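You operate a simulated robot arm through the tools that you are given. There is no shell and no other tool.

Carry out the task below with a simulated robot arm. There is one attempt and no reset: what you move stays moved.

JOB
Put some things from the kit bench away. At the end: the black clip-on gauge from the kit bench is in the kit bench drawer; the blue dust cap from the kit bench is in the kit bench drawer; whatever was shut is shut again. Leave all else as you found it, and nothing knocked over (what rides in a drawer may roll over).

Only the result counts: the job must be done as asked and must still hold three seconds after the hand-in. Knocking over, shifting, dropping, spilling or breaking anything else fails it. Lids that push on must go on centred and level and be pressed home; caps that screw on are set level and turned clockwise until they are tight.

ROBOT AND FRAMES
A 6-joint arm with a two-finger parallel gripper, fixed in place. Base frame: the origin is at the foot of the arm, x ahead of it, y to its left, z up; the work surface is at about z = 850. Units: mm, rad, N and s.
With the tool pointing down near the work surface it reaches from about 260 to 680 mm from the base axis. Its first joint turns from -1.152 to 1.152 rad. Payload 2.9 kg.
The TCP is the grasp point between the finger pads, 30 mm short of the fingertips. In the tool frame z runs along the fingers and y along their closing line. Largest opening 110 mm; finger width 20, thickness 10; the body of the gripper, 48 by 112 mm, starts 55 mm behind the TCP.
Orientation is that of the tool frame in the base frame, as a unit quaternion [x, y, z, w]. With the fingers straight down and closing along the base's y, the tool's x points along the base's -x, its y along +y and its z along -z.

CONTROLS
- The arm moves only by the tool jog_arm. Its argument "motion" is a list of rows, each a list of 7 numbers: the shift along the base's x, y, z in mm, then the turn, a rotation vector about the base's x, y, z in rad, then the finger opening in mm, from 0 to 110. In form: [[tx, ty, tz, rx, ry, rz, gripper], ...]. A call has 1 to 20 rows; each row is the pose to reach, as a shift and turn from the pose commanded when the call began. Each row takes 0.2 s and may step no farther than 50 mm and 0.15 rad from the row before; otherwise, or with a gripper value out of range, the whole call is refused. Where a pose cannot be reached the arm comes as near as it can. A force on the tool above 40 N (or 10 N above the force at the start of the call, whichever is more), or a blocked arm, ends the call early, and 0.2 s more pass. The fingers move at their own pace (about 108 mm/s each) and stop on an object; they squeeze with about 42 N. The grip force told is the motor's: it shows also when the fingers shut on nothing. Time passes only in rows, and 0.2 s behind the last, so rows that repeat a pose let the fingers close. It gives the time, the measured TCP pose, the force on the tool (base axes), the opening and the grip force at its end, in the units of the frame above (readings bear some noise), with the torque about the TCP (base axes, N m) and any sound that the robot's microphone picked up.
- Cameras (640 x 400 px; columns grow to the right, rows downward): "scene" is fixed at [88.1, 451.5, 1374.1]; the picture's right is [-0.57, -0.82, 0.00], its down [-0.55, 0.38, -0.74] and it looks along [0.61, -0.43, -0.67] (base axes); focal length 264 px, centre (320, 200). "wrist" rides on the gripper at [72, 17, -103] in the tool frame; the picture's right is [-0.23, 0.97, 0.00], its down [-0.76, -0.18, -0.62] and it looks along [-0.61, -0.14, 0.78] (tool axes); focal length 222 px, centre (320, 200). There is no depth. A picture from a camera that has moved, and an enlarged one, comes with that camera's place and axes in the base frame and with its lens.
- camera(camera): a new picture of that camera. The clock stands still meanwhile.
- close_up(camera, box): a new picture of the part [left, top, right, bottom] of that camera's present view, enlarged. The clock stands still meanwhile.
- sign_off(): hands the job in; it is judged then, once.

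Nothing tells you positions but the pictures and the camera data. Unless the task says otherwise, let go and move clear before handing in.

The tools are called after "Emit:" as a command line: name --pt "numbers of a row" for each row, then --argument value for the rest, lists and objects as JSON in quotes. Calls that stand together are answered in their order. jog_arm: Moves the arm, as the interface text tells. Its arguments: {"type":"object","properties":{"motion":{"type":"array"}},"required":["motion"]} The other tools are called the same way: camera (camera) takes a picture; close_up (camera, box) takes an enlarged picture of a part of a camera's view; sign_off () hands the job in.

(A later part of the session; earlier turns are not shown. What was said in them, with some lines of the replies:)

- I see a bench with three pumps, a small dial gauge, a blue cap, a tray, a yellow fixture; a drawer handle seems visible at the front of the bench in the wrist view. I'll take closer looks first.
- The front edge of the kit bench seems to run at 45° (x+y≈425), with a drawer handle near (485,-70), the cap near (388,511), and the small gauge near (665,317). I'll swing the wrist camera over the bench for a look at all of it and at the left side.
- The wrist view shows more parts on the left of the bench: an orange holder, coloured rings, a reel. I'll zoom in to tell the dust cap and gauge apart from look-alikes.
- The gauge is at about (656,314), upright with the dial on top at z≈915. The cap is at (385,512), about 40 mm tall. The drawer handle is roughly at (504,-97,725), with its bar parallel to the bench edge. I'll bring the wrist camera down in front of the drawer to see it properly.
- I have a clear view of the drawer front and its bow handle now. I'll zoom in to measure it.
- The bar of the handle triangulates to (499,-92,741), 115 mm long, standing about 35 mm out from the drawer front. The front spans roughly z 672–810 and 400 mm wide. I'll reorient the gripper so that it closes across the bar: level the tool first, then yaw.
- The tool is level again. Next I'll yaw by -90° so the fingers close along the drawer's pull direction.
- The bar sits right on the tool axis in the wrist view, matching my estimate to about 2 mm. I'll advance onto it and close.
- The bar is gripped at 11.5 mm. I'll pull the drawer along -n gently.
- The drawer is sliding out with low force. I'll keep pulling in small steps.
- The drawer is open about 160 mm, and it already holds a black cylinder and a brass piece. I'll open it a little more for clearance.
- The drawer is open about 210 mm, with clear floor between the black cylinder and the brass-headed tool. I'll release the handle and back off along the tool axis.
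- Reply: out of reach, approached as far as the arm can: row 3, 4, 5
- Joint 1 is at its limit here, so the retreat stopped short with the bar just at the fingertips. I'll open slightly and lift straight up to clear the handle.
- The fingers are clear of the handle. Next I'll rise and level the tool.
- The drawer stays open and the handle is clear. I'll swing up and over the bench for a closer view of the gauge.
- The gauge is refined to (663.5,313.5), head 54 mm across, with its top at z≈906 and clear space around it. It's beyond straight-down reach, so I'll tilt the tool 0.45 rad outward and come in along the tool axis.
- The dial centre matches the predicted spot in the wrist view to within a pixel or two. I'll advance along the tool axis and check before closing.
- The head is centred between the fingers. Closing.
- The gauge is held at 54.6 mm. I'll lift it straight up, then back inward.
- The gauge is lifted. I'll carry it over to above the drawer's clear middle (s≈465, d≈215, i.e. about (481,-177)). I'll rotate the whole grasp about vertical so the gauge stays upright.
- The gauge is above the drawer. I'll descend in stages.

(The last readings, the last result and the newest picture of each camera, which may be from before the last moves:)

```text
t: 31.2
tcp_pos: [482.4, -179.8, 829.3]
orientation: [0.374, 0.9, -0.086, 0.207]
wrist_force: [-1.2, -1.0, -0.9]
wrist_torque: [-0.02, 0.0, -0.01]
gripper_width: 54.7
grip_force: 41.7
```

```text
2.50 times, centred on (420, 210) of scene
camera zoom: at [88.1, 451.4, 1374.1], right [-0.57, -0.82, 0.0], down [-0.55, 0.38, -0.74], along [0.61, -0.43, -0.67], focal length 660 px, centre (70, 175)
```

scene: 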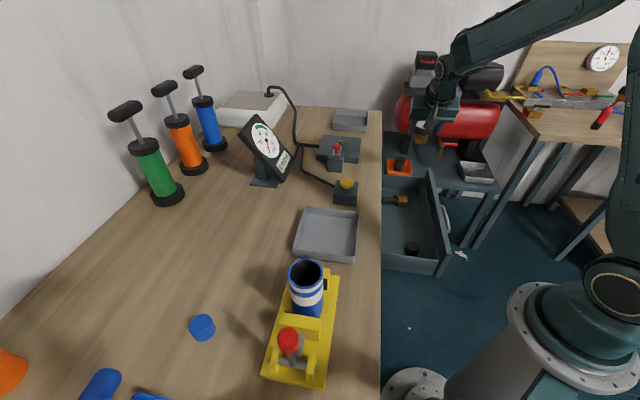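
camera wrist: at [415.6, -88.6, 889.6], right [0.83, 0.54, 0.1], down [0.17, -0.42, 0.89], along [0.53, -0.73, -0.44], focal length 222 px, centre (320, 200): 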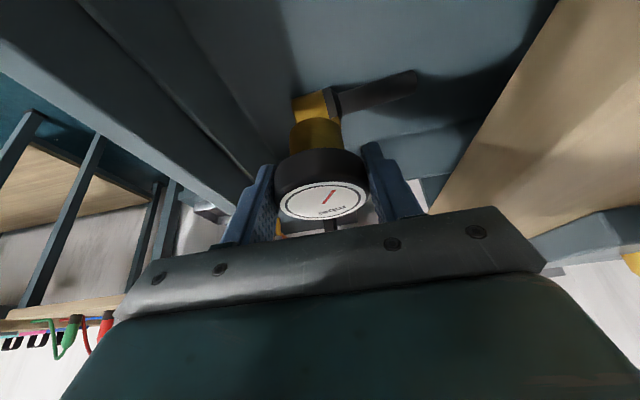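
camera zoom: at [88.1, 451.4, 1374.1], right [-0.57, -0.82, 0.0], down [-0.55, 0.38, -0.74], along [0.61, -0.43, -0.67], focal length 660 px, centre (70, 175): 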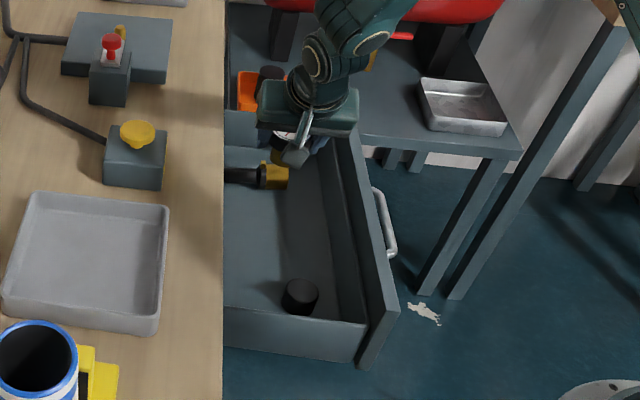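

The hammer's near edge sits about 40 mm beyond the gauge's landing spot, so I'll shift 12 mm away from it. Then I'll descend to just above the floor.

Emit:
jog_arm --pt "-8.5 8.5 -20 0 0 0 20" --pt "-8.5 8.5 -45 0 0 0 20" --pt "-8.5 8.5 -65 0 0 0 20" --pt "-8.5 8.5 -80 0 0 0 20"

Emit:
camera --camera "wrist"

Emit:
close_up --camera "scene" --box '[350, 130, 490, 290]'

```text
t: 32.2
tcp_pos: [472.9, -169.7, 748.4]
orientation: [0.372, 0.901, -0.086, 0.207]
wrist_force: [0.0, -0.2, -0.6]
wrist_torque: [0.05, 0.01, 0.03]
gripper_width: 54.8
grip_force: 42.4
```

```text
taken
camera wrist: at [406.7, -79.7, 810.8], right [0.83, 0.54, 0.1], down [0.17, -0.42, 0.89], along [0.53, -0.73, -0.44], focal length 222 px, centre (320, 200)
```

wrist: 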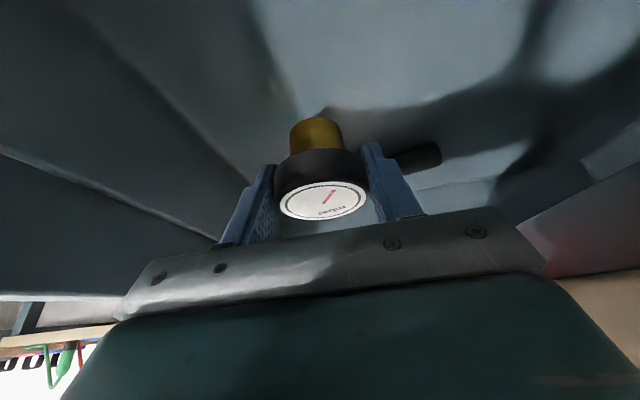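

```text
2.50 times, centred on (420, 210) of scene
camera zoom: at [88.1, 451.4, 1374.1], right [-0.57, -0.82, 0.0], down [-0.55, 0.38, -0.74], along [0.61, -0.43, -0.67], focal length 660 px, centre (70, 175)
```

zoom: 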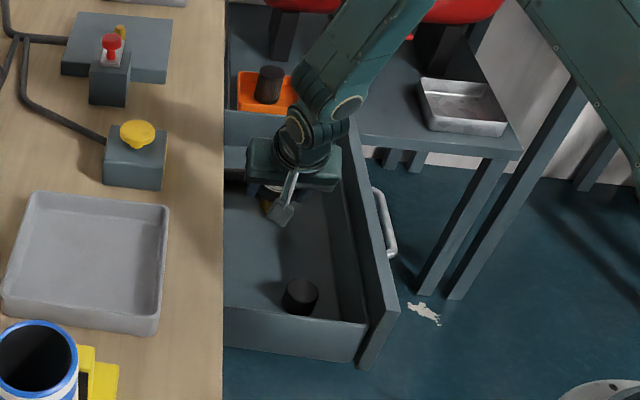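

Emit:
jog_arm --pt "0 0 -2 0 0 0 20" --pt "0 0 -4 0 0 0 20" --pt "0 0 -6 0 0 0 20" --pt "0 0 -7.5 0 0 0 20"

```text
t: 33.2
tcp_pos: [472.9, -169.1, 742.1]
orientation: [0.373, 0.9, -0.086, 0.206]
wrist_force: [-0.2, 0.5, -0.5]
wrist_torque: [-0.02, 0.0, 0.02]
gripper_width: 55.0
grip_force: 42.1
```

Emit:
jog_arm --pt "0 0 -1.5 0 0 0 20" --pt "0 0 -3 0 0 0 20" --pt "0 0 -4.5 0 0 0 20"

Emit:
close_up --camera "wrist" --box '[260, 90, 380, 230]'

```text
t: 34.0
tcp_pos: [473.2, -170.2, 738.8]
orientation: [0.372, 0.901, -0.085, 0.206]
wrist_force: [0.6, -0.1, 0.0]
wrist_torque: [0.03, -0.01, -0.01]
gripper_width: 54.8
grip_force: 42.2
```

```text
2.86 times, centred on (320, 160) of wrist
camera zoom: at [407.7, -80.4, 799.4], right [0.83, 0.54, 0.1], down [0.17, -0.42, 0.89], along [0.53, -0.73, -0.44], focal length 635 px, centre (320, 314)
```

zoom: 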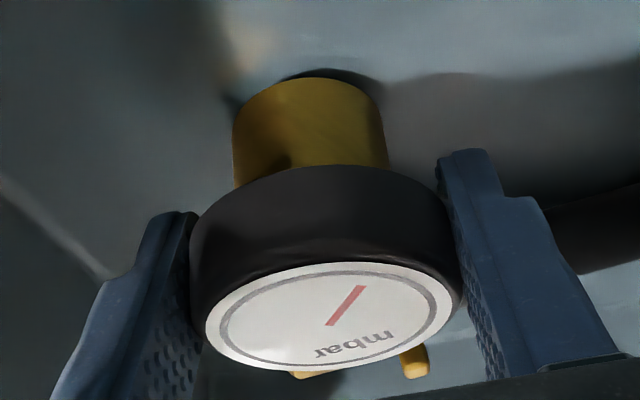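

Emit:
jog_arm --pt "0 0 -1 0 0 0 20" --pt "0 0 -2 0 0 0 20" --pt "0 0 -3 0 0 0 20" --pt "0 0 -4 0 0 0 20"

```text
t: 35.0
tcp_pos: [475.4, -170.5, 734.5]
orientation: [0.373, 0.9, -0.086, 0.208]
wrist_force: [-7.8, 6.3, 29.9]
wrist_torque: [0.2, 0.37, 0.04]
gripper_width: 54.8
grip_force: 41.7
```

The gauge has touched the drawer floor (Fz≈30 N). I'll ease off 1 mm, release, then withdraw along the tool axis.

Emit:
jog_arm --pt "0 0 1 0 0 0 20" --pt "0 0 1 0 0 0 62" --pt "0 0 1 0 0 0 85" --pt "0 0 1 0 0 0 85"

Emit:
camera --camera "wrist"

```text
t: 36.0
tcp_pos: [474.0, -170.4, 734.6]
orientation: [0.373, 0.9, -0.086, 0.207]
wrist_force: [0.4, -0.1, -0.2]
wrist_torque: [-0.02, 0.02, -0.02]
gripper_width: 85.2
grip_force: 0.0
```

```text
taken
camera wrist: at [407.2, -80.2, 795.9], right [0.83, 0.54, 0.1], down [0.17, -0.42, 0.89], along [0.53, -0.73, -0.44], focal length 222 px, centre (320, 200)
```

wrist: 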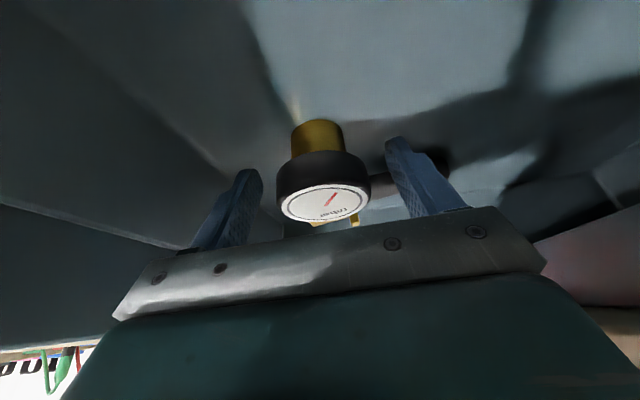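

Released, and the gauge stands upright in the drawer. I'll withdraw straight up.

Emit:
jog_arm --pt "0 0 15 0 0 0 85" --pt "-5 5 40 0 0 0 85" --pt "-10 10 80 0 0 0 85" --pt "-10 10 120 0 0 0 85" --pt "-10 10 165 0 0 0 85" --pt "-10 10 210 0 0 0 85" --pt "-10 10 255 0 0 0 85" --pt "-10 10 300 0 0 0 85"

Emit:
close_up --camera "scene" --box '[350, 130, 490, 290]'

Emit:
camera --camera "wrist"

```text
t: 37.8
tcp_pos: [463.7, -161.7, 1036.6]
orientation: [0.374, 0.901, -0.085, 0.205]
wrist_force: [-0.2, -0.8, 0.0]
wrist_torque: [0.01, 0.01, 0.0]
gripper_width: 85.0
grip_force: 0.1
```

```text
2.50 times, centred on (420, 210) of scene
camera zoom: at [88.1, 451.5, 1374.1], right [-0.57, -0.82, 0.0], down [-0.55, 0.38, -0.74], along [0.61, -0.43, -0.67], focal length 660 px, centre (70, 175)
```

zoom: 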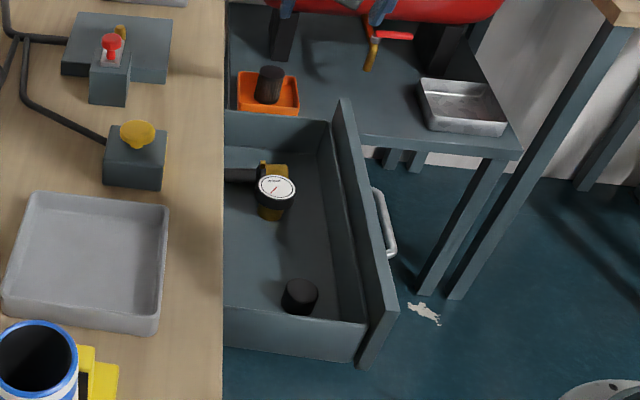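

```text
taken
camera wrist: at [397.4, -71.4, 1097.8], right [0.83, 0.54, 0.1], down [0.17, -0.42, 0.89], along [0.53, -0.73, -0.44], focal length 222 px, centre (320, 200)
```

wrist: 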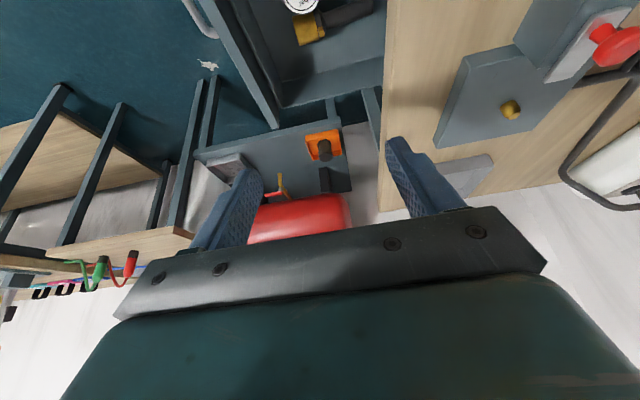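

The gauge is standing in the drawer, clear of the other items. I'll level the tool now, then swing over to look at the blue cap.

Emit:
jog_arm --pt "0 0 15 0.0795 0.0795 0 85" --pt "0 0 30 0.159 0.159 0 90" --pt "0 0 45 0.2385 0.2385 0 95" --pt "0 0 60 0.318 0.318 0 100"

```text
t: 38.8
tcp_pos: [462.7, -160.2, 1095.5]
orientation: [0.383, 0.924, 0.0, 0.0]
wrist_force: [0.2, -1.8, -0.3]
wrist_torque: [0.0, -0.03, 0.02]
gripper_width: 100.1
grip_force: 0.0
```

Emit:
jog_arm --pt "-9.6 41.7 0 0 0 0.1221 100" --pt "-19.2 83.4 0 0 0 0.2443 100" --pt "-28.8 125.1 0 0 0 0.3664 100" --pt "-38.4 166.8 0 0 0 0.4886 100" --pt "-48 208.5 0 0 0 0.6107 100" --pt "-57.6 250.2 0 0 0 0.7329 100" --pt "-67.2 291.9 0 0 0 0.855 100" --pt "-76.8 333.6 0 0 0 0.9771 100" --pt "-86.4 375.3 0 0 0 1.0993 100" --pt "-96 417 0 0 0 1.2214 100" --pt "-105.6 458.7 0 0 0 1.3436 100" --pt "-115.2 500.4 0 0 0 1.4657 100" --pt "-124.8 542.1 0 0 0 1.5879 100" --pt "-134.4 583.8 0 0 0 1.71 100"

Emit:
camera --camera "wrist"

Emit:
camera --camera "scene"

```text
t: 41.8
tcp_pos: [329.2, 421.8, 1096.4]
orientation: [-0.446, 0.895, -0.001, 0.0]
wrist_force: [0.3, -0.6, 0.8]
wrist_torque: [0.0, 0.02, -0.03]
gripper_width: 100.0
grip_force: 0.0
```

```text
taken
camera wrist: at [271.1, 375.4, 1199.6], right [-0.64, 0.77, 0.0], down [0.6, 0.5, 0.62], along [0.48, 0.4, -0.78], focal length 222 px, centre (320, 200)
```

wrist: 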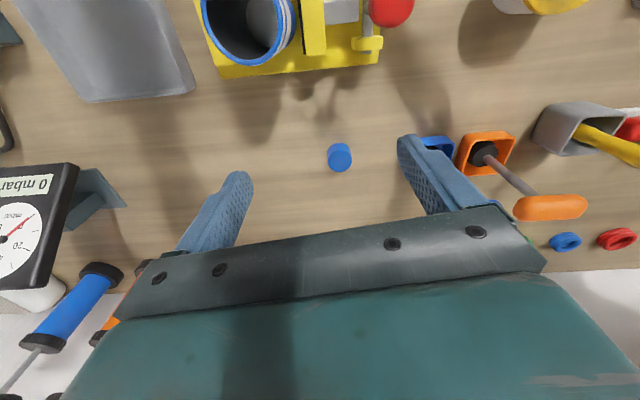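

```text
taken
```

scene: 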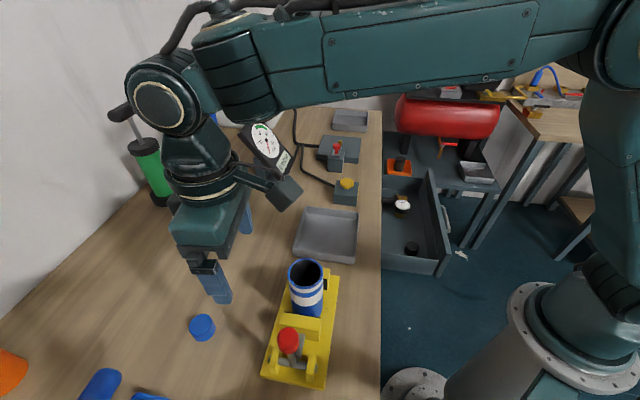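

Emit:
close_up --camera "wrist" --box '[270, 100, 400, 200]'

Emit:
close_up --camera "scene" --box '[160, 290, 250, 360]'

Emit:
close_up --camera "wrist" --box '[380, 90, 640, 260]'

```text
4.00 times, centred on (335, 150) of wrist
camera zoom: at [271.1, 375.4, 1199.6], right [-0.64, 0.77, 0.0], down [0.6, 0.5, 0.62], along [0.48, 0.4, -0.78], focal length 888 px, centre (260, 400)
```

zoom: 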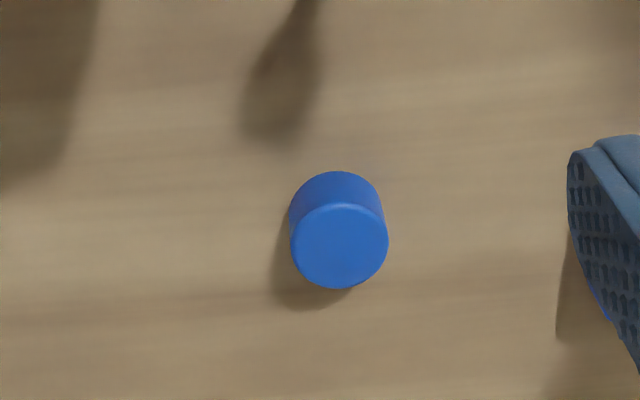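

```text
5.71 times, centred on (205, 325) of scene
camera zoom: at [88.1, 451.4, 1374.1], right [-0.57, -0.82, 0.0], down [-0.55, 0.38, -0.74], along [0.61, -0.43, -0.67], focal length 1509 px, centre (977, -514)
```

zoom: 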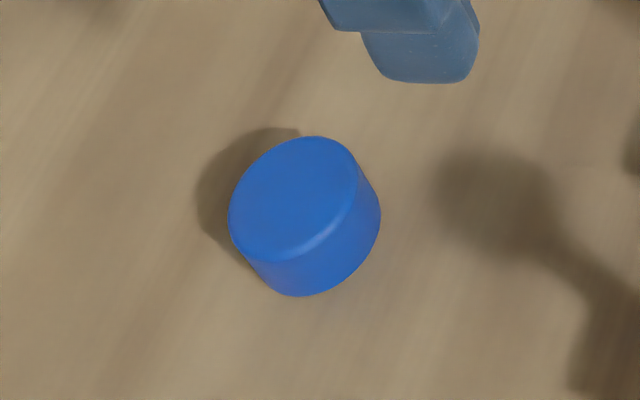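

```text
2.35 times, centred on (510, 175) of wrist
camera zoom: at [271.1, 375.4, 1199.6], right [-0.64, 0.77, 0.0], down [0.6, 0.5, 0.62], along [0.48, 0.4, -0.78], focal length 523 px, centre (-127, 259)
```

zoom: 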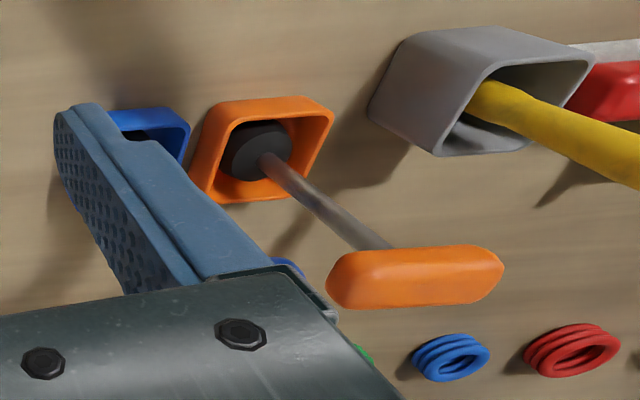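

The cap refines to (382.7,510.1), about 38 mm across, top at z≈886. A blue tool holder stands to its left, so I'll narrow the fingers and look at it before descending.

Emit:
jog_arm --pt "0 0 0 0 0 0 66" --pt "0 0 0 0 0 0 66"

Emit:
close_up --camera "wrist" --box '[300, 80, 580, 255]'

```text
t: 42.4
tcp_pos: [329.0, 422.8, 1097.1]
orientation: [-0.446, 0.895, 0.0, 0.0]
wrist_force: [0.6, -0.1, -0.1]
wrist_torque: [-0.01, 0.01, 0.02]
gripper_width: 66.2
grip_force: 0.0
```

```text
2.29 times, centred on (440, 168) of wrist
camera zoom: at [271.1, 375.2, 1199.4], right [-0.64, 0.77, 0.0], down [0.6, 0.5, 0.62], along [0.48, 0.4, -0.78], focal length 508 px, centre (46, 274)
```

zoom: 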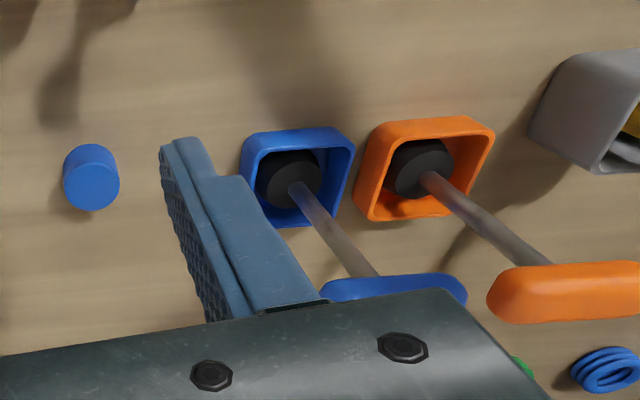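

The blue tool's T-handle end is near (311,594,1003), at least 50 mm from the gripper's footprint at the cap. I'll move over the cap and down to z≈980.

Emit:
jog_arm --pt "13.4 22 -29 0 0 0 66" --pt "26.8 44 -58 0 0 0 66" --pt "40.2 66 -87 0 0 0 66" --pt "53.6 87.8 -117 0 0 0 66"

Emit:
camera --camera "wrist"

Emit:
camera --camera "scene"

```text
t: 43.4
tcp_pos: [385.0, 512.6, 979.7]
orientation: [-0.446, 0.895, 0.001, 0.0]
wrist_force: [-0.9, 0.4, 1.2]
wrist_torque: [-0.01, -0.01, -0.01]
gripper_width: 66.2
grip_force: 0.0
```

```text
taken
camera wrist: at [326.4, 464.7, 1082.7], right [-0.64, 0.77, 0.0], down [0.6, 0.5, 0.62], along [0.48, 0.4, -0.78], focal length 222 px, centre (320, 200)
```

wrist: 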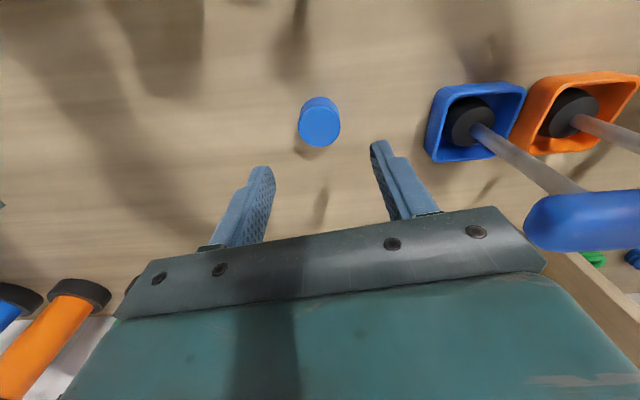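

```text
taken
```

scene: 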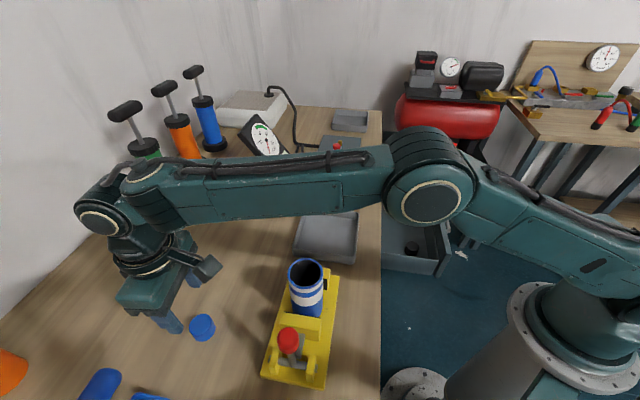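

Emit:
close_up --camera "wrist" --box '[270, 80, 370, 160]'

```text
5.00 times, centred on (320, 120) of wrist
camera zoom: at [326.4, 464.7, 1082.7], right [-0.64, 0.77, 0.0], down [0.6, 0.5, 0.62], along [0.48, 0.4, -0.78], focal length 1111 px, centre (320, 600)
```

zoom: 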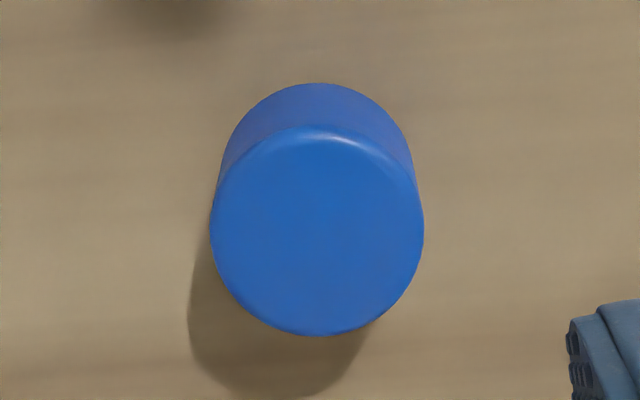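

The cap is centred under the tool within about 1 mm. Descending to z≈885 with the fingertips just above the bench.

Emit:
jog_arm --pt "0 0 -30 0 0 0 66" --pt "0 0 -60 0 0 0 66" --pt "0 0 -80 0 0 0 66" --pt "0 0 -94 0 0 0 66"

Emit:
camera --camera "wrist"

```text
t: 44.4
tcp_pos: [381.3, 511.7, 884.1]
orientation: [-0.446, 0.895, 0.0, 0.0]
wrist_force: [-0.4, 1.1, 0.2]
wrist_torque: [0.02, 0.0, -0.02]
gripper_width: 65.7
grip_force: 0.1
```

```text
taken
camera wrist: at [324.6, 464.4, 987.8], right [-0.64, 0.77, 0.0], down [0.6, 0.5, 0.62], along [0.48, 0.4, -0.78], focal length 222 px, centre (320, 200)
```

wrist: 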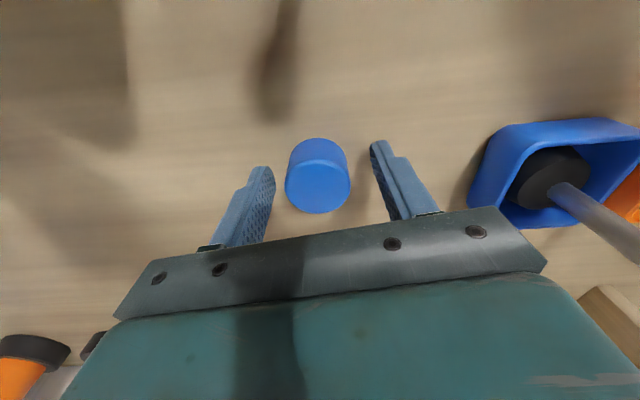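

Emit:
jog_arm --pt "0 0 0 0 0 0 45" --pt "0 0 0 0 0 0 20" --pt "0 0 0 0 0 0 10" --pt "0 0 0 0 0 0 10"

```text
t: 45.4
tcp_pos: [383.3, 511.5, 885.1]
orientation: [-0.446, 0.895, 0.0, 0.0]
wrist_force: [-0.6, -0.7, 0.4]
wrist_torque: [-0.01, -0.01, -0.02]
gripper_width: 38.2
grip_force: 41.3
```

The cap is gripped at 38.2 mm. I'll lift it and start back inward.

Emit:
jog_arm --pt "0 0 15 0 0 0 10" --pt "0 0 50 0 0 0 10" --pt "0 0 90 0 0 0 10" --pt "-2 -25 125 0 0 0 10" --pt "-5 -65 150 0 0 0 10" --pt "-5 -75 180 0 0 0 10"

Emit:
camera --camera "wrist"

Emit:
camera --camera "scene"

```text
t: 46.8
tcp_pos: [378.5, 437.9, 1065.6]
orientation: [-0.447, 0.895, 0.0, 0.002]
wrist_force: [0.1, -0.2, 0.1]
wrist_torque: [-0.01, -0.06, 0.0]
gripper_width: 38.5
grip_force: 42.0
```

```text
taken
camera wrist: at [320.8, 390.3, 1168.5], right [-0.64, 0.77, 0.0], down [0.6, 0.5, 0.62], along [0.48, 0.4, -0.78], focal length 222 px, centre (320, 200)
```

wrist: 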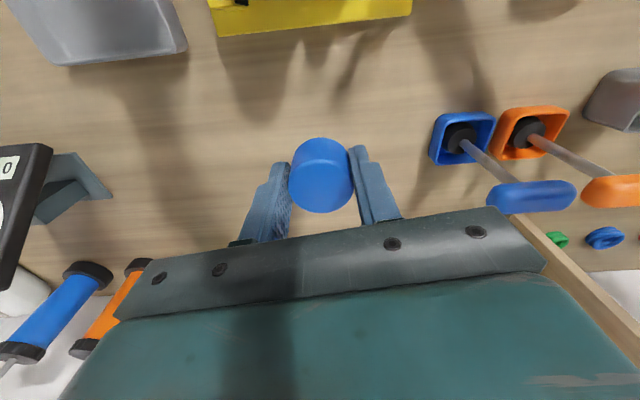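

```text
taken
```

scene: 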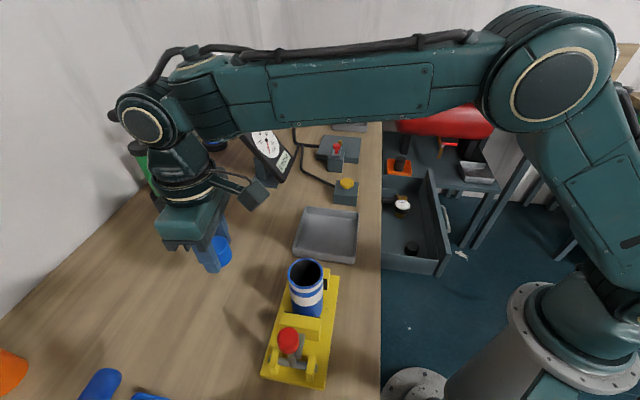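

The cap is held securely. I'll carry it to above the drawer's free spot at about (417,-113), yawing back to close along the pull direction.

Emit:
jog_arm --pt "3 -42.3 0 0 0 -0.1315 10" --pt "6 -84.6 0 0 0 -0.263 10" --pt "9 -126.9 0 0 0 -0.3945 10" --pt "12 -169.2 0 0 0 -0.526 10" --pt "15 -211.5 0 0 0 -0.6575 10" --pt "18 -253.8 0 0 0 -0.789 10" --pt "21 -296.1 0 0 0 -0.9205 10" --pt "24 -338.4 -5 0 0 -1.052 10" --pt "27 -380.7 -10 0 0 -1.1835 10" --pt "30 -423 -15 0 0 -1.315 10" --pt "33 -465.3 -20 0 0 -1.4465 10" --pt "36 -507.6 -28 0 0 -1.578 10" --pt "38.9 -550 -35 0 0 -1.71 10"

Emit:
camera --camera "wrist"

Emit:
camera --camera "scene"

```text
t: 49.6
tcp_pos: [416.7, -115.1, 1029.8]
orientation: [0.383, 0.924, -0.001, 0.0]
wrist_force: [0.8, -0.2, -0.5]
wrist_torque: [-0.02, 0.02, -0.02]
gripper_width: 38.1
grip_force: 42.3
```

```text
taken
camera wrist: at [378.0, -50.6, 1133.5], right [0.85, 0.53, 0.0], down [0.41, -0.66, 0.62], along [0.33, -0.53, -0.78], focal length 222 px, centre (320, 200)
```

wrist: 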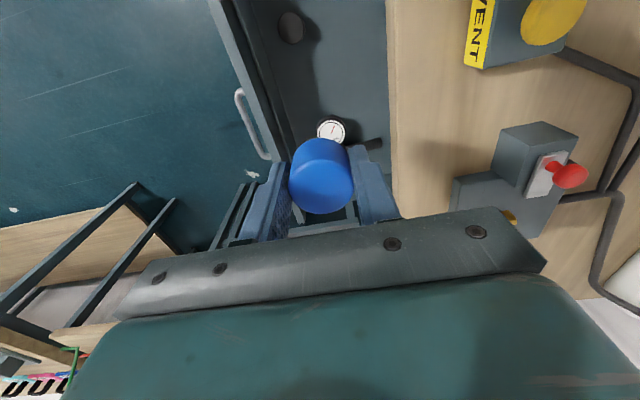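

```text
taken
```

scene: 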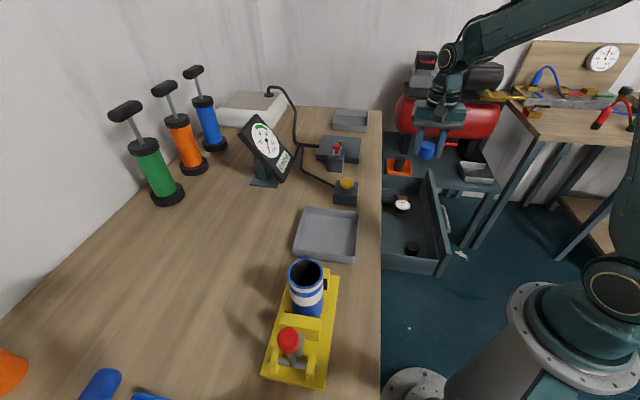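

The landing spot is clear: the gauge is at s≈456, the black cylinder at s≈300, and I'm at s≈376. Descending into the drawer.

Emit:
jog_arm --pt "0 0 -40 0 0 0 10" --pt "0 0 -80 0 0 0 10" --pt "0 0 -120 0 0 0 10" --pt "0 0 -160 0 0 0 10" --pt "0 0 -200 0 0 0 10" --pt "0 0 -235 0 0 0 10" --pt "0 0 -265 0 0 0 10"

Emit:
camera --camera "wrist"

Emit:
close_up --camera "scene" --box '[350, 130, 490, 290]'

```text
t: 51.2
tcp_pos: [417.0, -112.5, 763.3]
orientation: [0.383, 0.924, 0.0, 0.0]
wrist_force: [0.0, -0.2, 0.0]
wrist_torque: [0.0, -0.03, 0.04]
gripper_width: 38.2
grip_force: 42.0
```

```text
taken
camera wrist: at [377.7, -49.8, 867.2], right [0.85, 0.53, 0.0], down [0.41, -0.66, 0.62], along [0.33, -0.53, -0.78], focal length 222 px, centre (320, 200)
```

wrist: 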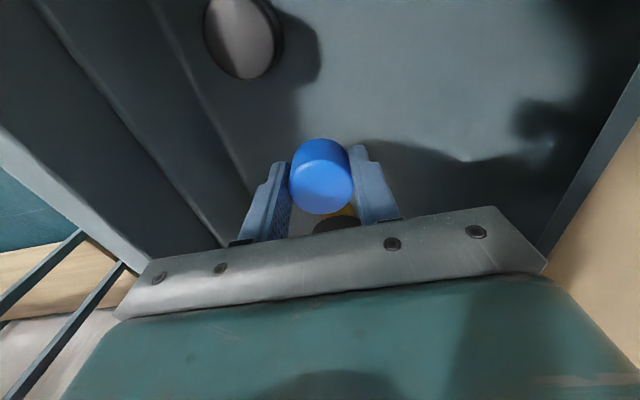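

```text
2.50 times, centred on (420, 210) of scene
camera zoom: at [88.1, 451.4, 1374.1], right [-0.57, -0.82, 0.0], down [-0.55, 0.38, -0.74], along [0.61, -0.43, -0.67], focal length 660 px, centre (70, 175)
```

zoom: 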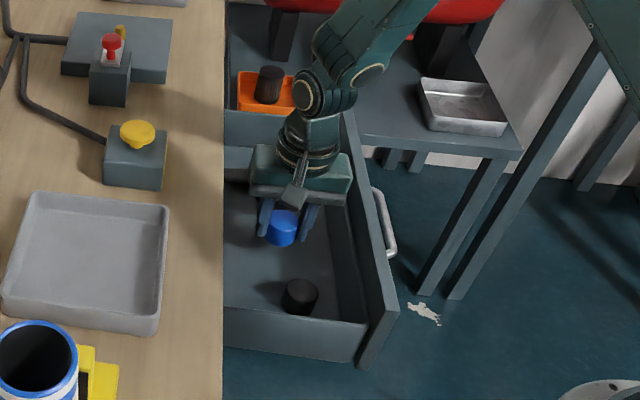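

Emit:
jog_arm --pt "0 0 -15 0 0 0 10" --pt "0 0 -27 0 0 0 10" --pt "0 0 -33 0 0 0 10" --pt "0 0 -35 0 0 0 10"

```text
t: 52.2
tcp_pos: [417.2, -114.0, 729.7]
orientation: [0.383, 0.924, 0.001, 0.001]
wrist_force: [0.7, -0.5, -0.1]
wrist_torque: [0.0, 0.02, 0.0]
gripper_width: 38.5
grip_force: 42.3
```

Emit:
jog_arm --pt "0 0 -1 0 0 0 10" --pt "0 0 -2 0 0 0 10" --pt "0 0 -3 0 0 0 10"

```text
t: 53.0
tcp_pos: [416.5, -113.7, 726.7]
orientation: [0.383, 0.924, 0.0, 0.0]
wrist_force: [-0.2, 1.2, -0.2]
wrist_torque: [0.0, 0.03, 0.0]
gripper_width: 38.2
grip_force: 42.2
```

Emit:
jog_arm --pt "0 0 -1 0 0 0 10" --pt "0 0 -2 0 0 0 10" --pt "0 0 -2.8 0 0 0 10"

```text
t: 53.8
tcp_pos: [416.7, -114.0, 724.0]
orientation: [0.383, 0.924, 0.001, 0.001]
wrist_force: [-3.2, 3.1, 18.5]
wrist_torque: [0.08, 0.18, -0.02]
gripper_width: 38.5
grip_force: 41.8
```

The cap touches the floor (Fz≈18 N). I'll ease off slightly and release.

Emit:
jog_arm --pt "0 0 0.6 0 0 0 10" --pt "0 0 0.6 0 0 0 46" --pt "0 0 0.6 0 0 0 62" --pt "0 0 0.6 0 0 0 62"

Emit:
camera --camera "wrist"

```text
t: 54.8
tcp_pos: [417.1, -113.5, 724.4]
orientation: [0.383, 0.924, 0.0, 0.0]
wrist_force: [-0.1, 0.7, 0.0]
wrist_torque: [0.01, 0.03, 0.01]
gripper_width: 62.0
grip_force: 0.0
```

```text
taken
camera wrist: at [377.5, -50.3, 827.0], right [0.85, 0.53, 0.0], down [0.41, -0.66, 0.62], along [0.33, -0.53, -0.78], focal length 222 px, centre (320, 200)
```

wrist: 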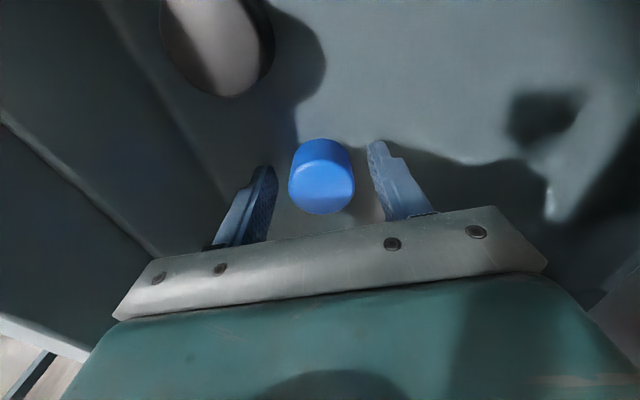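

The cap is released and standing in the drawer. I'll withdraw straight up and check the drawer.

Emit:
jog_arm --pt "0 0 15 0 0 0 62" --pt "0 0 45 0 0 0 62" --pt "0 0 90 0 0 0 62" --pt "0 0 135 0 0 0 60" --pt "0 0 180 0 0 0 50" --pt "0 0 225 0 0 0 50" --pt "0 0 270 0 0 0 50" --pt "-12 -23 310 0 0 0 50" --pt "-25 -46 345 0 0 0 50" --pt "-37 -69 370 0 0 0 50" --pt "-49 -91 377 0 0 0 50"

Emit:
close_up --camera "scene" --box '[350, 130, 490, 290]'

Emit:
camera --camera "wrist"

```text
t: 57.2
tcp_pos: [368.0, -207.0, 1100.3]
orientation: [0.382, 0.924, 0.0, 0.0]
wrist_force: [-0.5, -0.4, -0.7]
wrist_torque: [-0.01, 0.0, 0.02]
gripper_width: 50.0
grip_force: 0.1
```

```text
2.50 times, centred on (420, 210) of scene
camera zoom: at [88.1, 451.5, 1374.1], right [-0.57, -0.82, 0.0], down [-0.55, 0.38, -0.74], along [0.61, -0.43, -0.67], focal length 660 px, centre (70, 175)
```

zoom: 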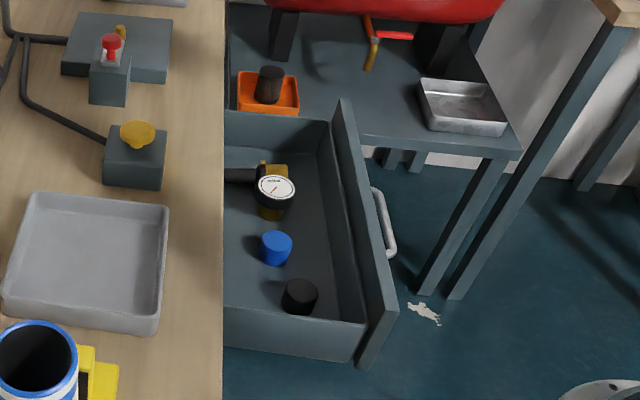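

```text
taken
camera wrist: at [327.7, -142.5, 1204.6], right [0.85, 0.53, 0.0], down [0.41, -0.66, 0.62], along [0.33, -0.53, -0.78], focal length 222 px, centre (320, 200)
```

wrist: 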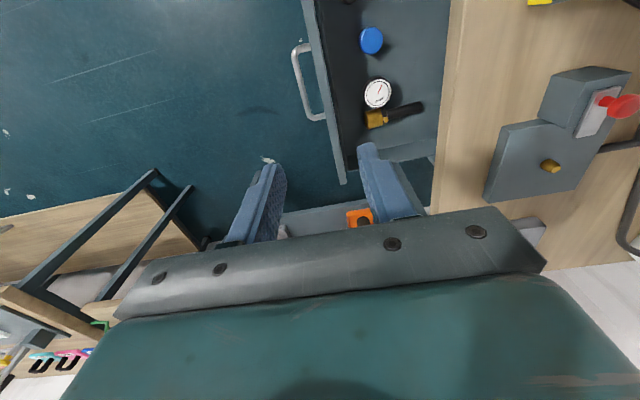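

Both items stand upright in the drawer. Next I'll retrace the earlier path back to just above the handle, tilting the tool as before.

Emit:
jog_arm --pt "-5 -10 -30 0.1029 -0.1029 0 50" --pt "-10 -20 -70 0.2058 -0.2058 0 50" --pt "-15 -30 -110 0.3087 -0.3087 0 50" --pt "-20 -40 -150 0.4116 -0.4116 0 50" --pt "-25 -49.5 -190 0.5145 -0.5145 0 50" --pt "-25 -49.5 -229 0.6173 -0.6173 0 50" --pt "-25 -49.5 -269 0.6173 -0.6173 0 50" --pt "-25 -49.5 -306 0.6173 -0.6173 0 50"

Emit:
camera --camera "wrist"

```text
t: 59.0
tcp_pos: [343.0, -255.0, 792.3]
orientation: [0.346, 0.838, 0.39, 0.162]
wrist_force: [0.1, -0.4, 0.6]
wrist_torque: [-0.02, 0.03, 0.0]
gripper_width: 50.1
grip_force: 0.0
```

```text
taken
camera wrist: at [242.3, -251.6, 871.8], right [0.6, 0.28, 0.75], down [0.12, -0.96, 0.27], along [0.79, -0.07, -0.61], focal length 222 px, centre (320, 200)
```

wrist: 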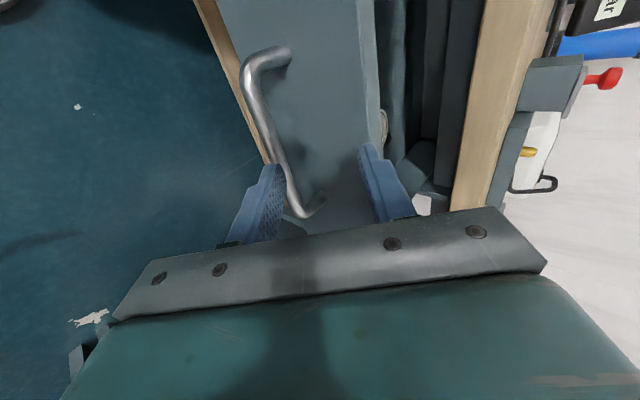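

Emit:
jog_arm --pt "0 0 -13 0 0 0 50" --pt "0 0 -26 0 0 0 50" --pt "0 0 -26 0 0 0 42" --pt "-0.9 2.9 -35 0 0 0 42" --pt "-1.8 5.8 -43.5 0 0 0 40"

Emit:
close_up --camera "wrist" --box '[200, 20, 420, 240]'

```text
t: 60.2
tcp_pos: [341.3, -248.2, 750.6]
orientation: [0.346, 0.837, 0.391, 0.163]
wrist_force: [0.1, 0.7, 0.1]
wrist_torque: [-0.01, 0.04, -0.02]
gripper_width: 40.1
grip_force: 0.1
```

```text
1.82 times, centred on (310, 130) of wrist
camera zoom: at [240.7, -245.3, 829.9], right [0.6, 0.28, 0.75], down [0.12, -0.96, 0.26], along [0.79, -0.07, -0.61], focal length 404 px, centre (338, 327)
```

zoom: 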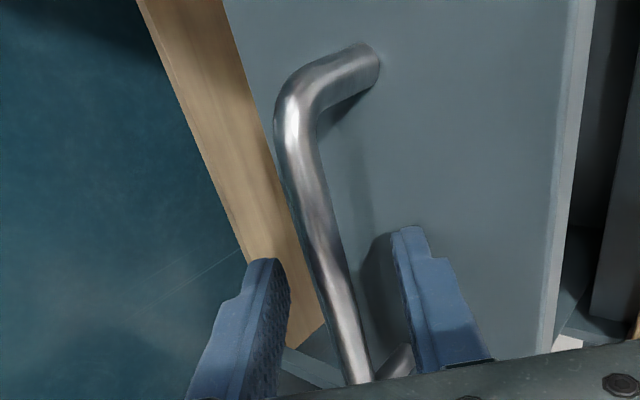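

The bar is between the fingers again. Gripping it.

Emit:
jog_arm --pt "0 0 0 0 0 0 25" --pt "0 0 0 0 0 0 0" --pt "0 0 0 0 0 0 0" --pt "0 0 0 0 0 0 0"

```text
t: 61.2
tcp_pos: [339.9, -248.7, 750.6]
orientation: [0.348, 0.837, 0.39, 0.161]
wrist_force: [0.3, -1.7, -12.3]
wrist_torque: [-0.5, -0.26, 0.11]
gripper_width: 11.6
grip_force: 45.6
```

Emit:
jog_arm --pt "3 3 -1 0 0 0 0" --pt "9 9 -1 0 0 0 0" --pt "15 15 -1 0 0 0 0" --pt "21 21 -1 0 0 0 0" --pt "27 27 -1 0 0 0 0" --pt "33 33 -1 0 0 0 0" --pt "39 39 -1 0 0 0 0" --pt "45 45 -1 0 0 0 0" --pt "51 51 -1 0 0 0 0" --pt "57 57 -1 0 0 0 0" --pt "63 63 -1 0 0 0 0" --pt "69 69 -1 0 0 0 0" --pt "73 73 -1 0 0 0 0"

Emit:
camera --camera "scene"

```text
t: 64.0
tcp_pos: [413.7, -174.8, 750.4]
orientation: [0.347, 0.837, 0.391, 0.161]
wrist_force: [-7.2, 6.8, -14.1]
wrist_torque: [-0.35, -0.15, 0.19]
gripper_width: 11.5
grip_force: 45.7
```

```text
taken
```

scene: 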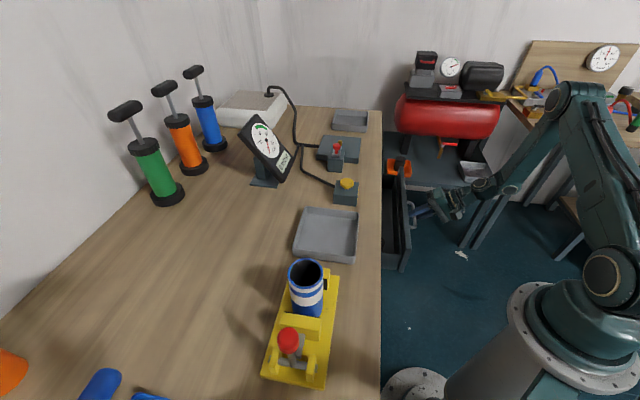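

Emit:
jog_arm --pt "5 5 0 0 0 0 0" --pt "11 11 0 0 0 0 0" --pt "17 17 0 0 0 0 0" --pt "23 23 0 0 0 0 0" --pt "29 29 0 0 0 0 0" --pt "35 35 0 0 0 0 0" --pt "41 41 0 0 0 0 0" --pt "47 47 0 0 0 0 0" --pt "53 53 0 0 0 0 0" --pt "59 59 0 0 0 0 0" --pt "64 64 0 0 0 0 0" --pt "68 68 0 0 0 0 0"

Emit:
camera --camera "wrist"

```text
t: 66.6
tcp_pos: [482.0, -107.1, 750.5]
orientation: [0.346, 0.838, 0.39, 0.162]
wrist_force: [-4.9, 3.9, -18.1]
wrist_torque: [-0.36, -0.08, 0.34]
gripper_width: 11.6
grip_force: 45.1
```

```text
taken
camera wrist: at [382.0, -104.0, 829.6], right [0.6, 0.28, 0.74], down [0.12, -0.96, 0.26], along [0.79, -0.07, -0.61], focal length 222 px, centre (320, 200)
```

wrist: 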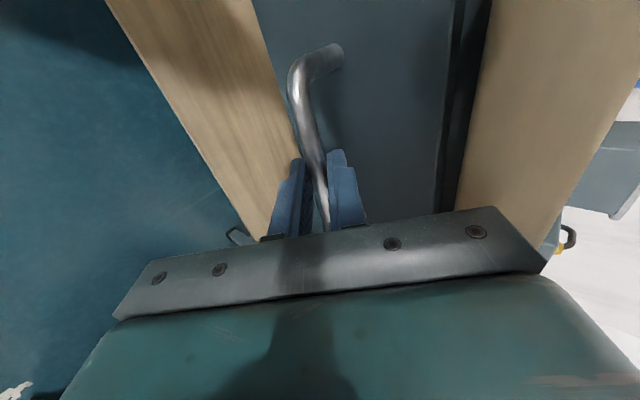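

About 10 mm remains. I'll push slowly until it stops.

Emit:
jog_arm --pt "2 2 0 0 0 0 0" --pt "4 4 0 0 0 0 0" --pt "5.5 5.5 0 0 0 0 0" --pt "6.5 6.5 0 0 0 0 0" --pt "7.2 7.2 0 0 0 0 0"

```text
t: 67.8
tcp_pos: [488.5, -100.2, 749.8]
orientation: [0.347, 0.837, 0.392, 0.162]
wrist_force: [-6.4, 8.2, -18.1]
wrist_torque: [-0.74, -0.44, -0.28]
gripper_width: 11.5
grip_force: 44.9
```

Emit:
jog_arm --pt "0.5 0.5 0 0 0 0 0" --pt "1 1 0 0 0 0 0" --pt "1.5 1.5 0 0 0 0 0"

```text
t: 68.6
tcp_pos: [488.3, -99.5, 748.5]
orientation: [0.347, 0.837, 0.391, 0.161]
wrist_force: [-24.4, -2.5, -1.6]
wrist_torque: [-0.28, 0.02, 0.48]
gripper_width: 11.4
grip_force: 45.1
```

Resistance of about 19 N along the push direction shows the drawer is against its stop. I'll release the handle and back off along the tool axis.

Emit:
jog_arm --pt "0 0 0 0 0 0 20" --pt "0 0 0 0 0 0 40" --pt "0 0 0 0 0 0 40"

Emit:
camera --camera "wrist"

```text
t: 69.4
tcp_pos: [490.4, -99.1, 750.8]
orientation: [0.347, 0.837, 0.39, 0.162]
wrist_force: [-0.4, 0.1, 0.5]
wrist_torque: [-0.02, -0.01, 0.0]
gripper_width: 40.1
grip_force: 0.1
```

```text
taken
camera wrist: at [391.1, -95.9, 829.4], right [0.6, 0.28, 0.75], down [0.12, -0.96, 0.26], along [0.79, -0.07, -0.61], focal length 222 px, centre (320, 200)
```

wrist: 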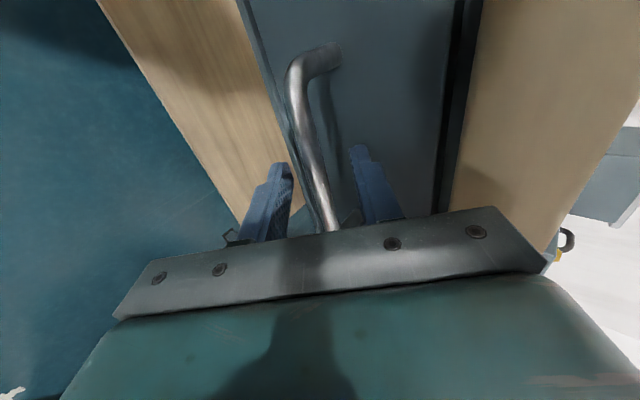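

The view matches the pre-opening picture at the same pose, so the drawer is shut. Backing off now.

Emit:
jog_arm --pt "-9.5 -9.5 11.25 0 0 0 40" --pt "-19 -19 22.5 0 0 0 40" --pt "-28.5 -28.5 33.75 0 0 0 40" --pt "-40 -40 47 0 0 0 40" --pt "-55 -55 70 0 0 0 40" --pt "-65 -65 105 0 0 0 40" --pt "-70 -70 145 0 0 0 40" --pt "-70 -70 185 -0.1029 0.1029 0 40" --pt "-70 -70 225 -0.2058 0.2058 0 40" --pt "-70 -70 265 -0.3087 0.3087 0 40"

Emit:
camera --camera "scene"

Emit:
camera --camera "wrist"

```text
t: 71.6
tcp_pos: [419.9, -168.6, 1014.7]
orientation: [0.375, 0.902, 0.199, 0.082]
wrist_force: [0.0, -0.3, 0.0]
wrist_torque: [-0.04, -0.01, 0.01]
gripper_width: 40.2
grip_force: 0.0
```

```text
taken
```

scene: 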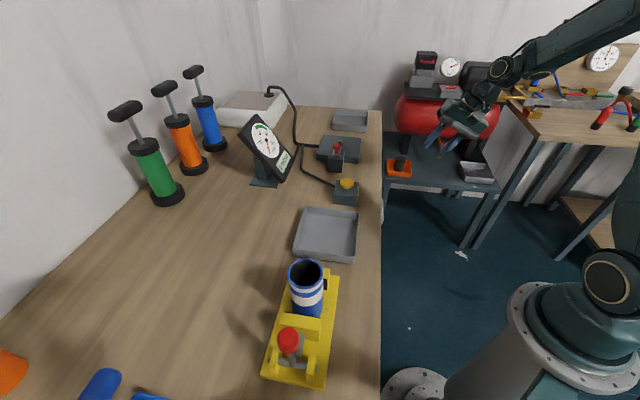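

```text
taken
camera wrist: at [348.6, -137.0, 1115.6], right [0.79, 0.46, 0.41], down [0.24, -0.84, 0.49], along [0.57, -0.29, -0.77], focal length 222 px, centre (320, 200)
```

wrist: 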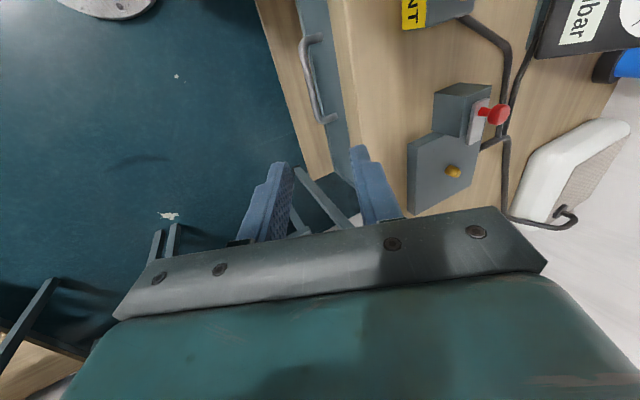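

Emit:
close_up --camera "wrist" --box '[250, 0, 400, 200]'

Emit:
close_up --camera "scene" --box '[350, 130, 490, 290]'

```text
2.00 times, centred on (325, 100) of wrist
camera zoom: at [348.6, -137.0, 1115.6], right [0.79, 0.46, 0.41], down [0.24, -0.84, 0.49], along [0.57, -0.29, -0.77], focal length 444 px, centre (310, 400)
```

zoom: 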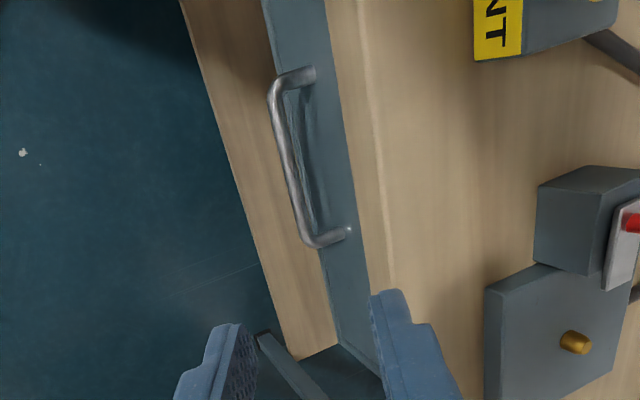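

```text
2.50 times, centred on (420, 210) of scene
camera zoom: at [88.1, 451.5, 1374.1], right [-0.57, -0.82, 0.0], down [-0.55, 0.38, -0.74], along [0.61, -0.43, -0.67], focal length 660 px, centre (70, 175)
```

zoom: 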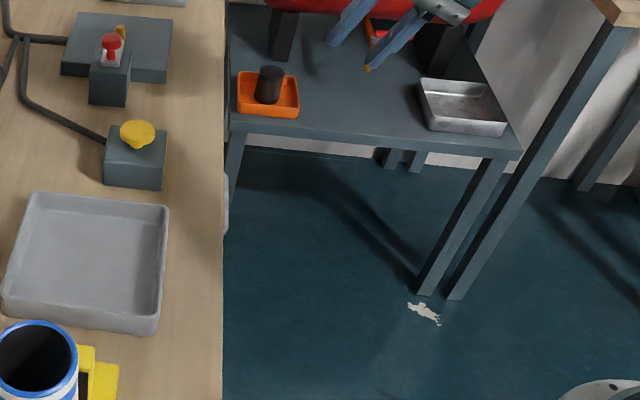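

The drawer looks flush. To be sure, I'll return to the earlier viewing pose and compare directly with the first picture of the shut drawer.

Emit:
jog_arm --pt "0 0 5 -0.1029 0.1029 0 60" --pt "0 0 10 -0.2058 0.2058 0 80" --pt "0 0 15 -0.3087 0.3087 0 110"

```text
t: 72.4
tcp_pos: [420.0, -168.1, 1031.1]
orientation: [0.382, 0.924, -0.001, 0.0]
wrist_force: [-0.3, 0.0, 0.3]
wrist_torque: [0.02, -0.03, 0.0]
gripper_width: 110.2
grip_force: 0.0
```

Emit:
jog_arm --pt "0 0 0 0 0 0.145 110" --pt "0 0 0 0 0 0.29 110" --pt "0 0 0 0 0 0.435 110" --pt "0 0 0 0 0 0.58 110" --pt "0 0 0 0 0 0.725 110" --pt "0 0 0 0 0 0.87 110" --pt "0 0 0 0 0 1.015 110" --pt "0 0 0 0 0 1.16 110" --pt "0 0 0 0 0 1.305 110" --pt "0 0 0 0 0 1.45 110" --pt "0 0 0 0 0 1.5708 110"

```text
t: 74.8
tcp_pos: [419.5, -168.4, 1031.5]
orientation: [-0.385, 0.923, 0.0, 0.0]
wrist_force: [1.0, -0.2, 0.0]
wrist_torque: [0.01, -0.04, -0.02]
gripper_width: 109.7
grip_force: 0.1
```

Emit:
jog_arm --pt "-5 5 -20 0.099 -0.099 0 110" --pt "-10 10 -40 0.198 -0.198 0 110" --pt "-15 15 -60 0.297 -0.297 0 110" --pt "-20 20 -80 0.396 -0.396 0 110" --pt "-24 26 -97 0.495 -0.495 0 110"

Emit:
close_up --camera "wrist" --box '[140, 0, 480, 212]'

```text
t: 76.0
tcp_pos: [396.3, -142.9, 935.5]
orientation: [-0.359, 0.867, 0.131, 0.318]
wrist_force: [0.1, 0.1, 0.6]
wrist_torque: [-0.01, -0.01, -0.01]
gripper_width: 110.2
grip_force: 0.0
```

```text
1.88 times, centred on (310, 106) of wrist
camera zoom: at [298.2, -217.3, 966.4], right [-0.57, 0.81, 0.15], down [0.25, 0.0, 0.97], along [0.79, 0.58, -0.2], focal length 418 px, centre (339, 377)
```

zoom: 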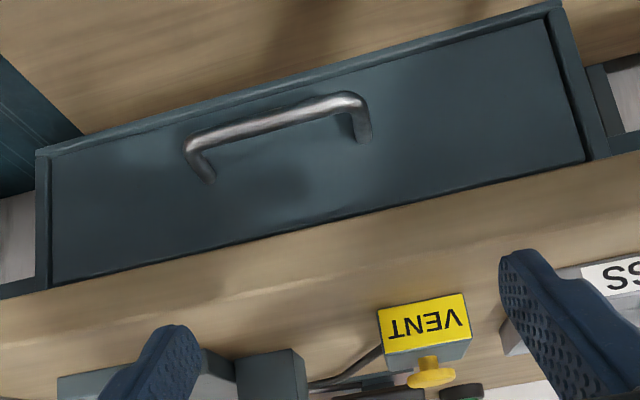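

The drawer looks exactly as it did before I opened it, with the gauge and the cap inside. Nothing else has moved and the gripper is empty and clear, so I'm handing in.

Emit:
sign_off

```text
The job is handed in.
```

The black clip-on gauge and the blue dust cap are both in the kit bench drawer, and the drawer is shut again. The job has been handed in, but no verdict on the result came back.

- **Gauge and cap:** I set both down upright on the drawer floor, clear of the black cylinder and the brass-headed tool already in there.
- **Drawer:** I pushed it in until it reached its stop. A picture from the same viewpoint as before I opened it looks identical.
- **Everything else:** The rest of the bench looks the same in the final pictures, with nothing knocked over. The gripper was empty and clear of everything at hand-in.
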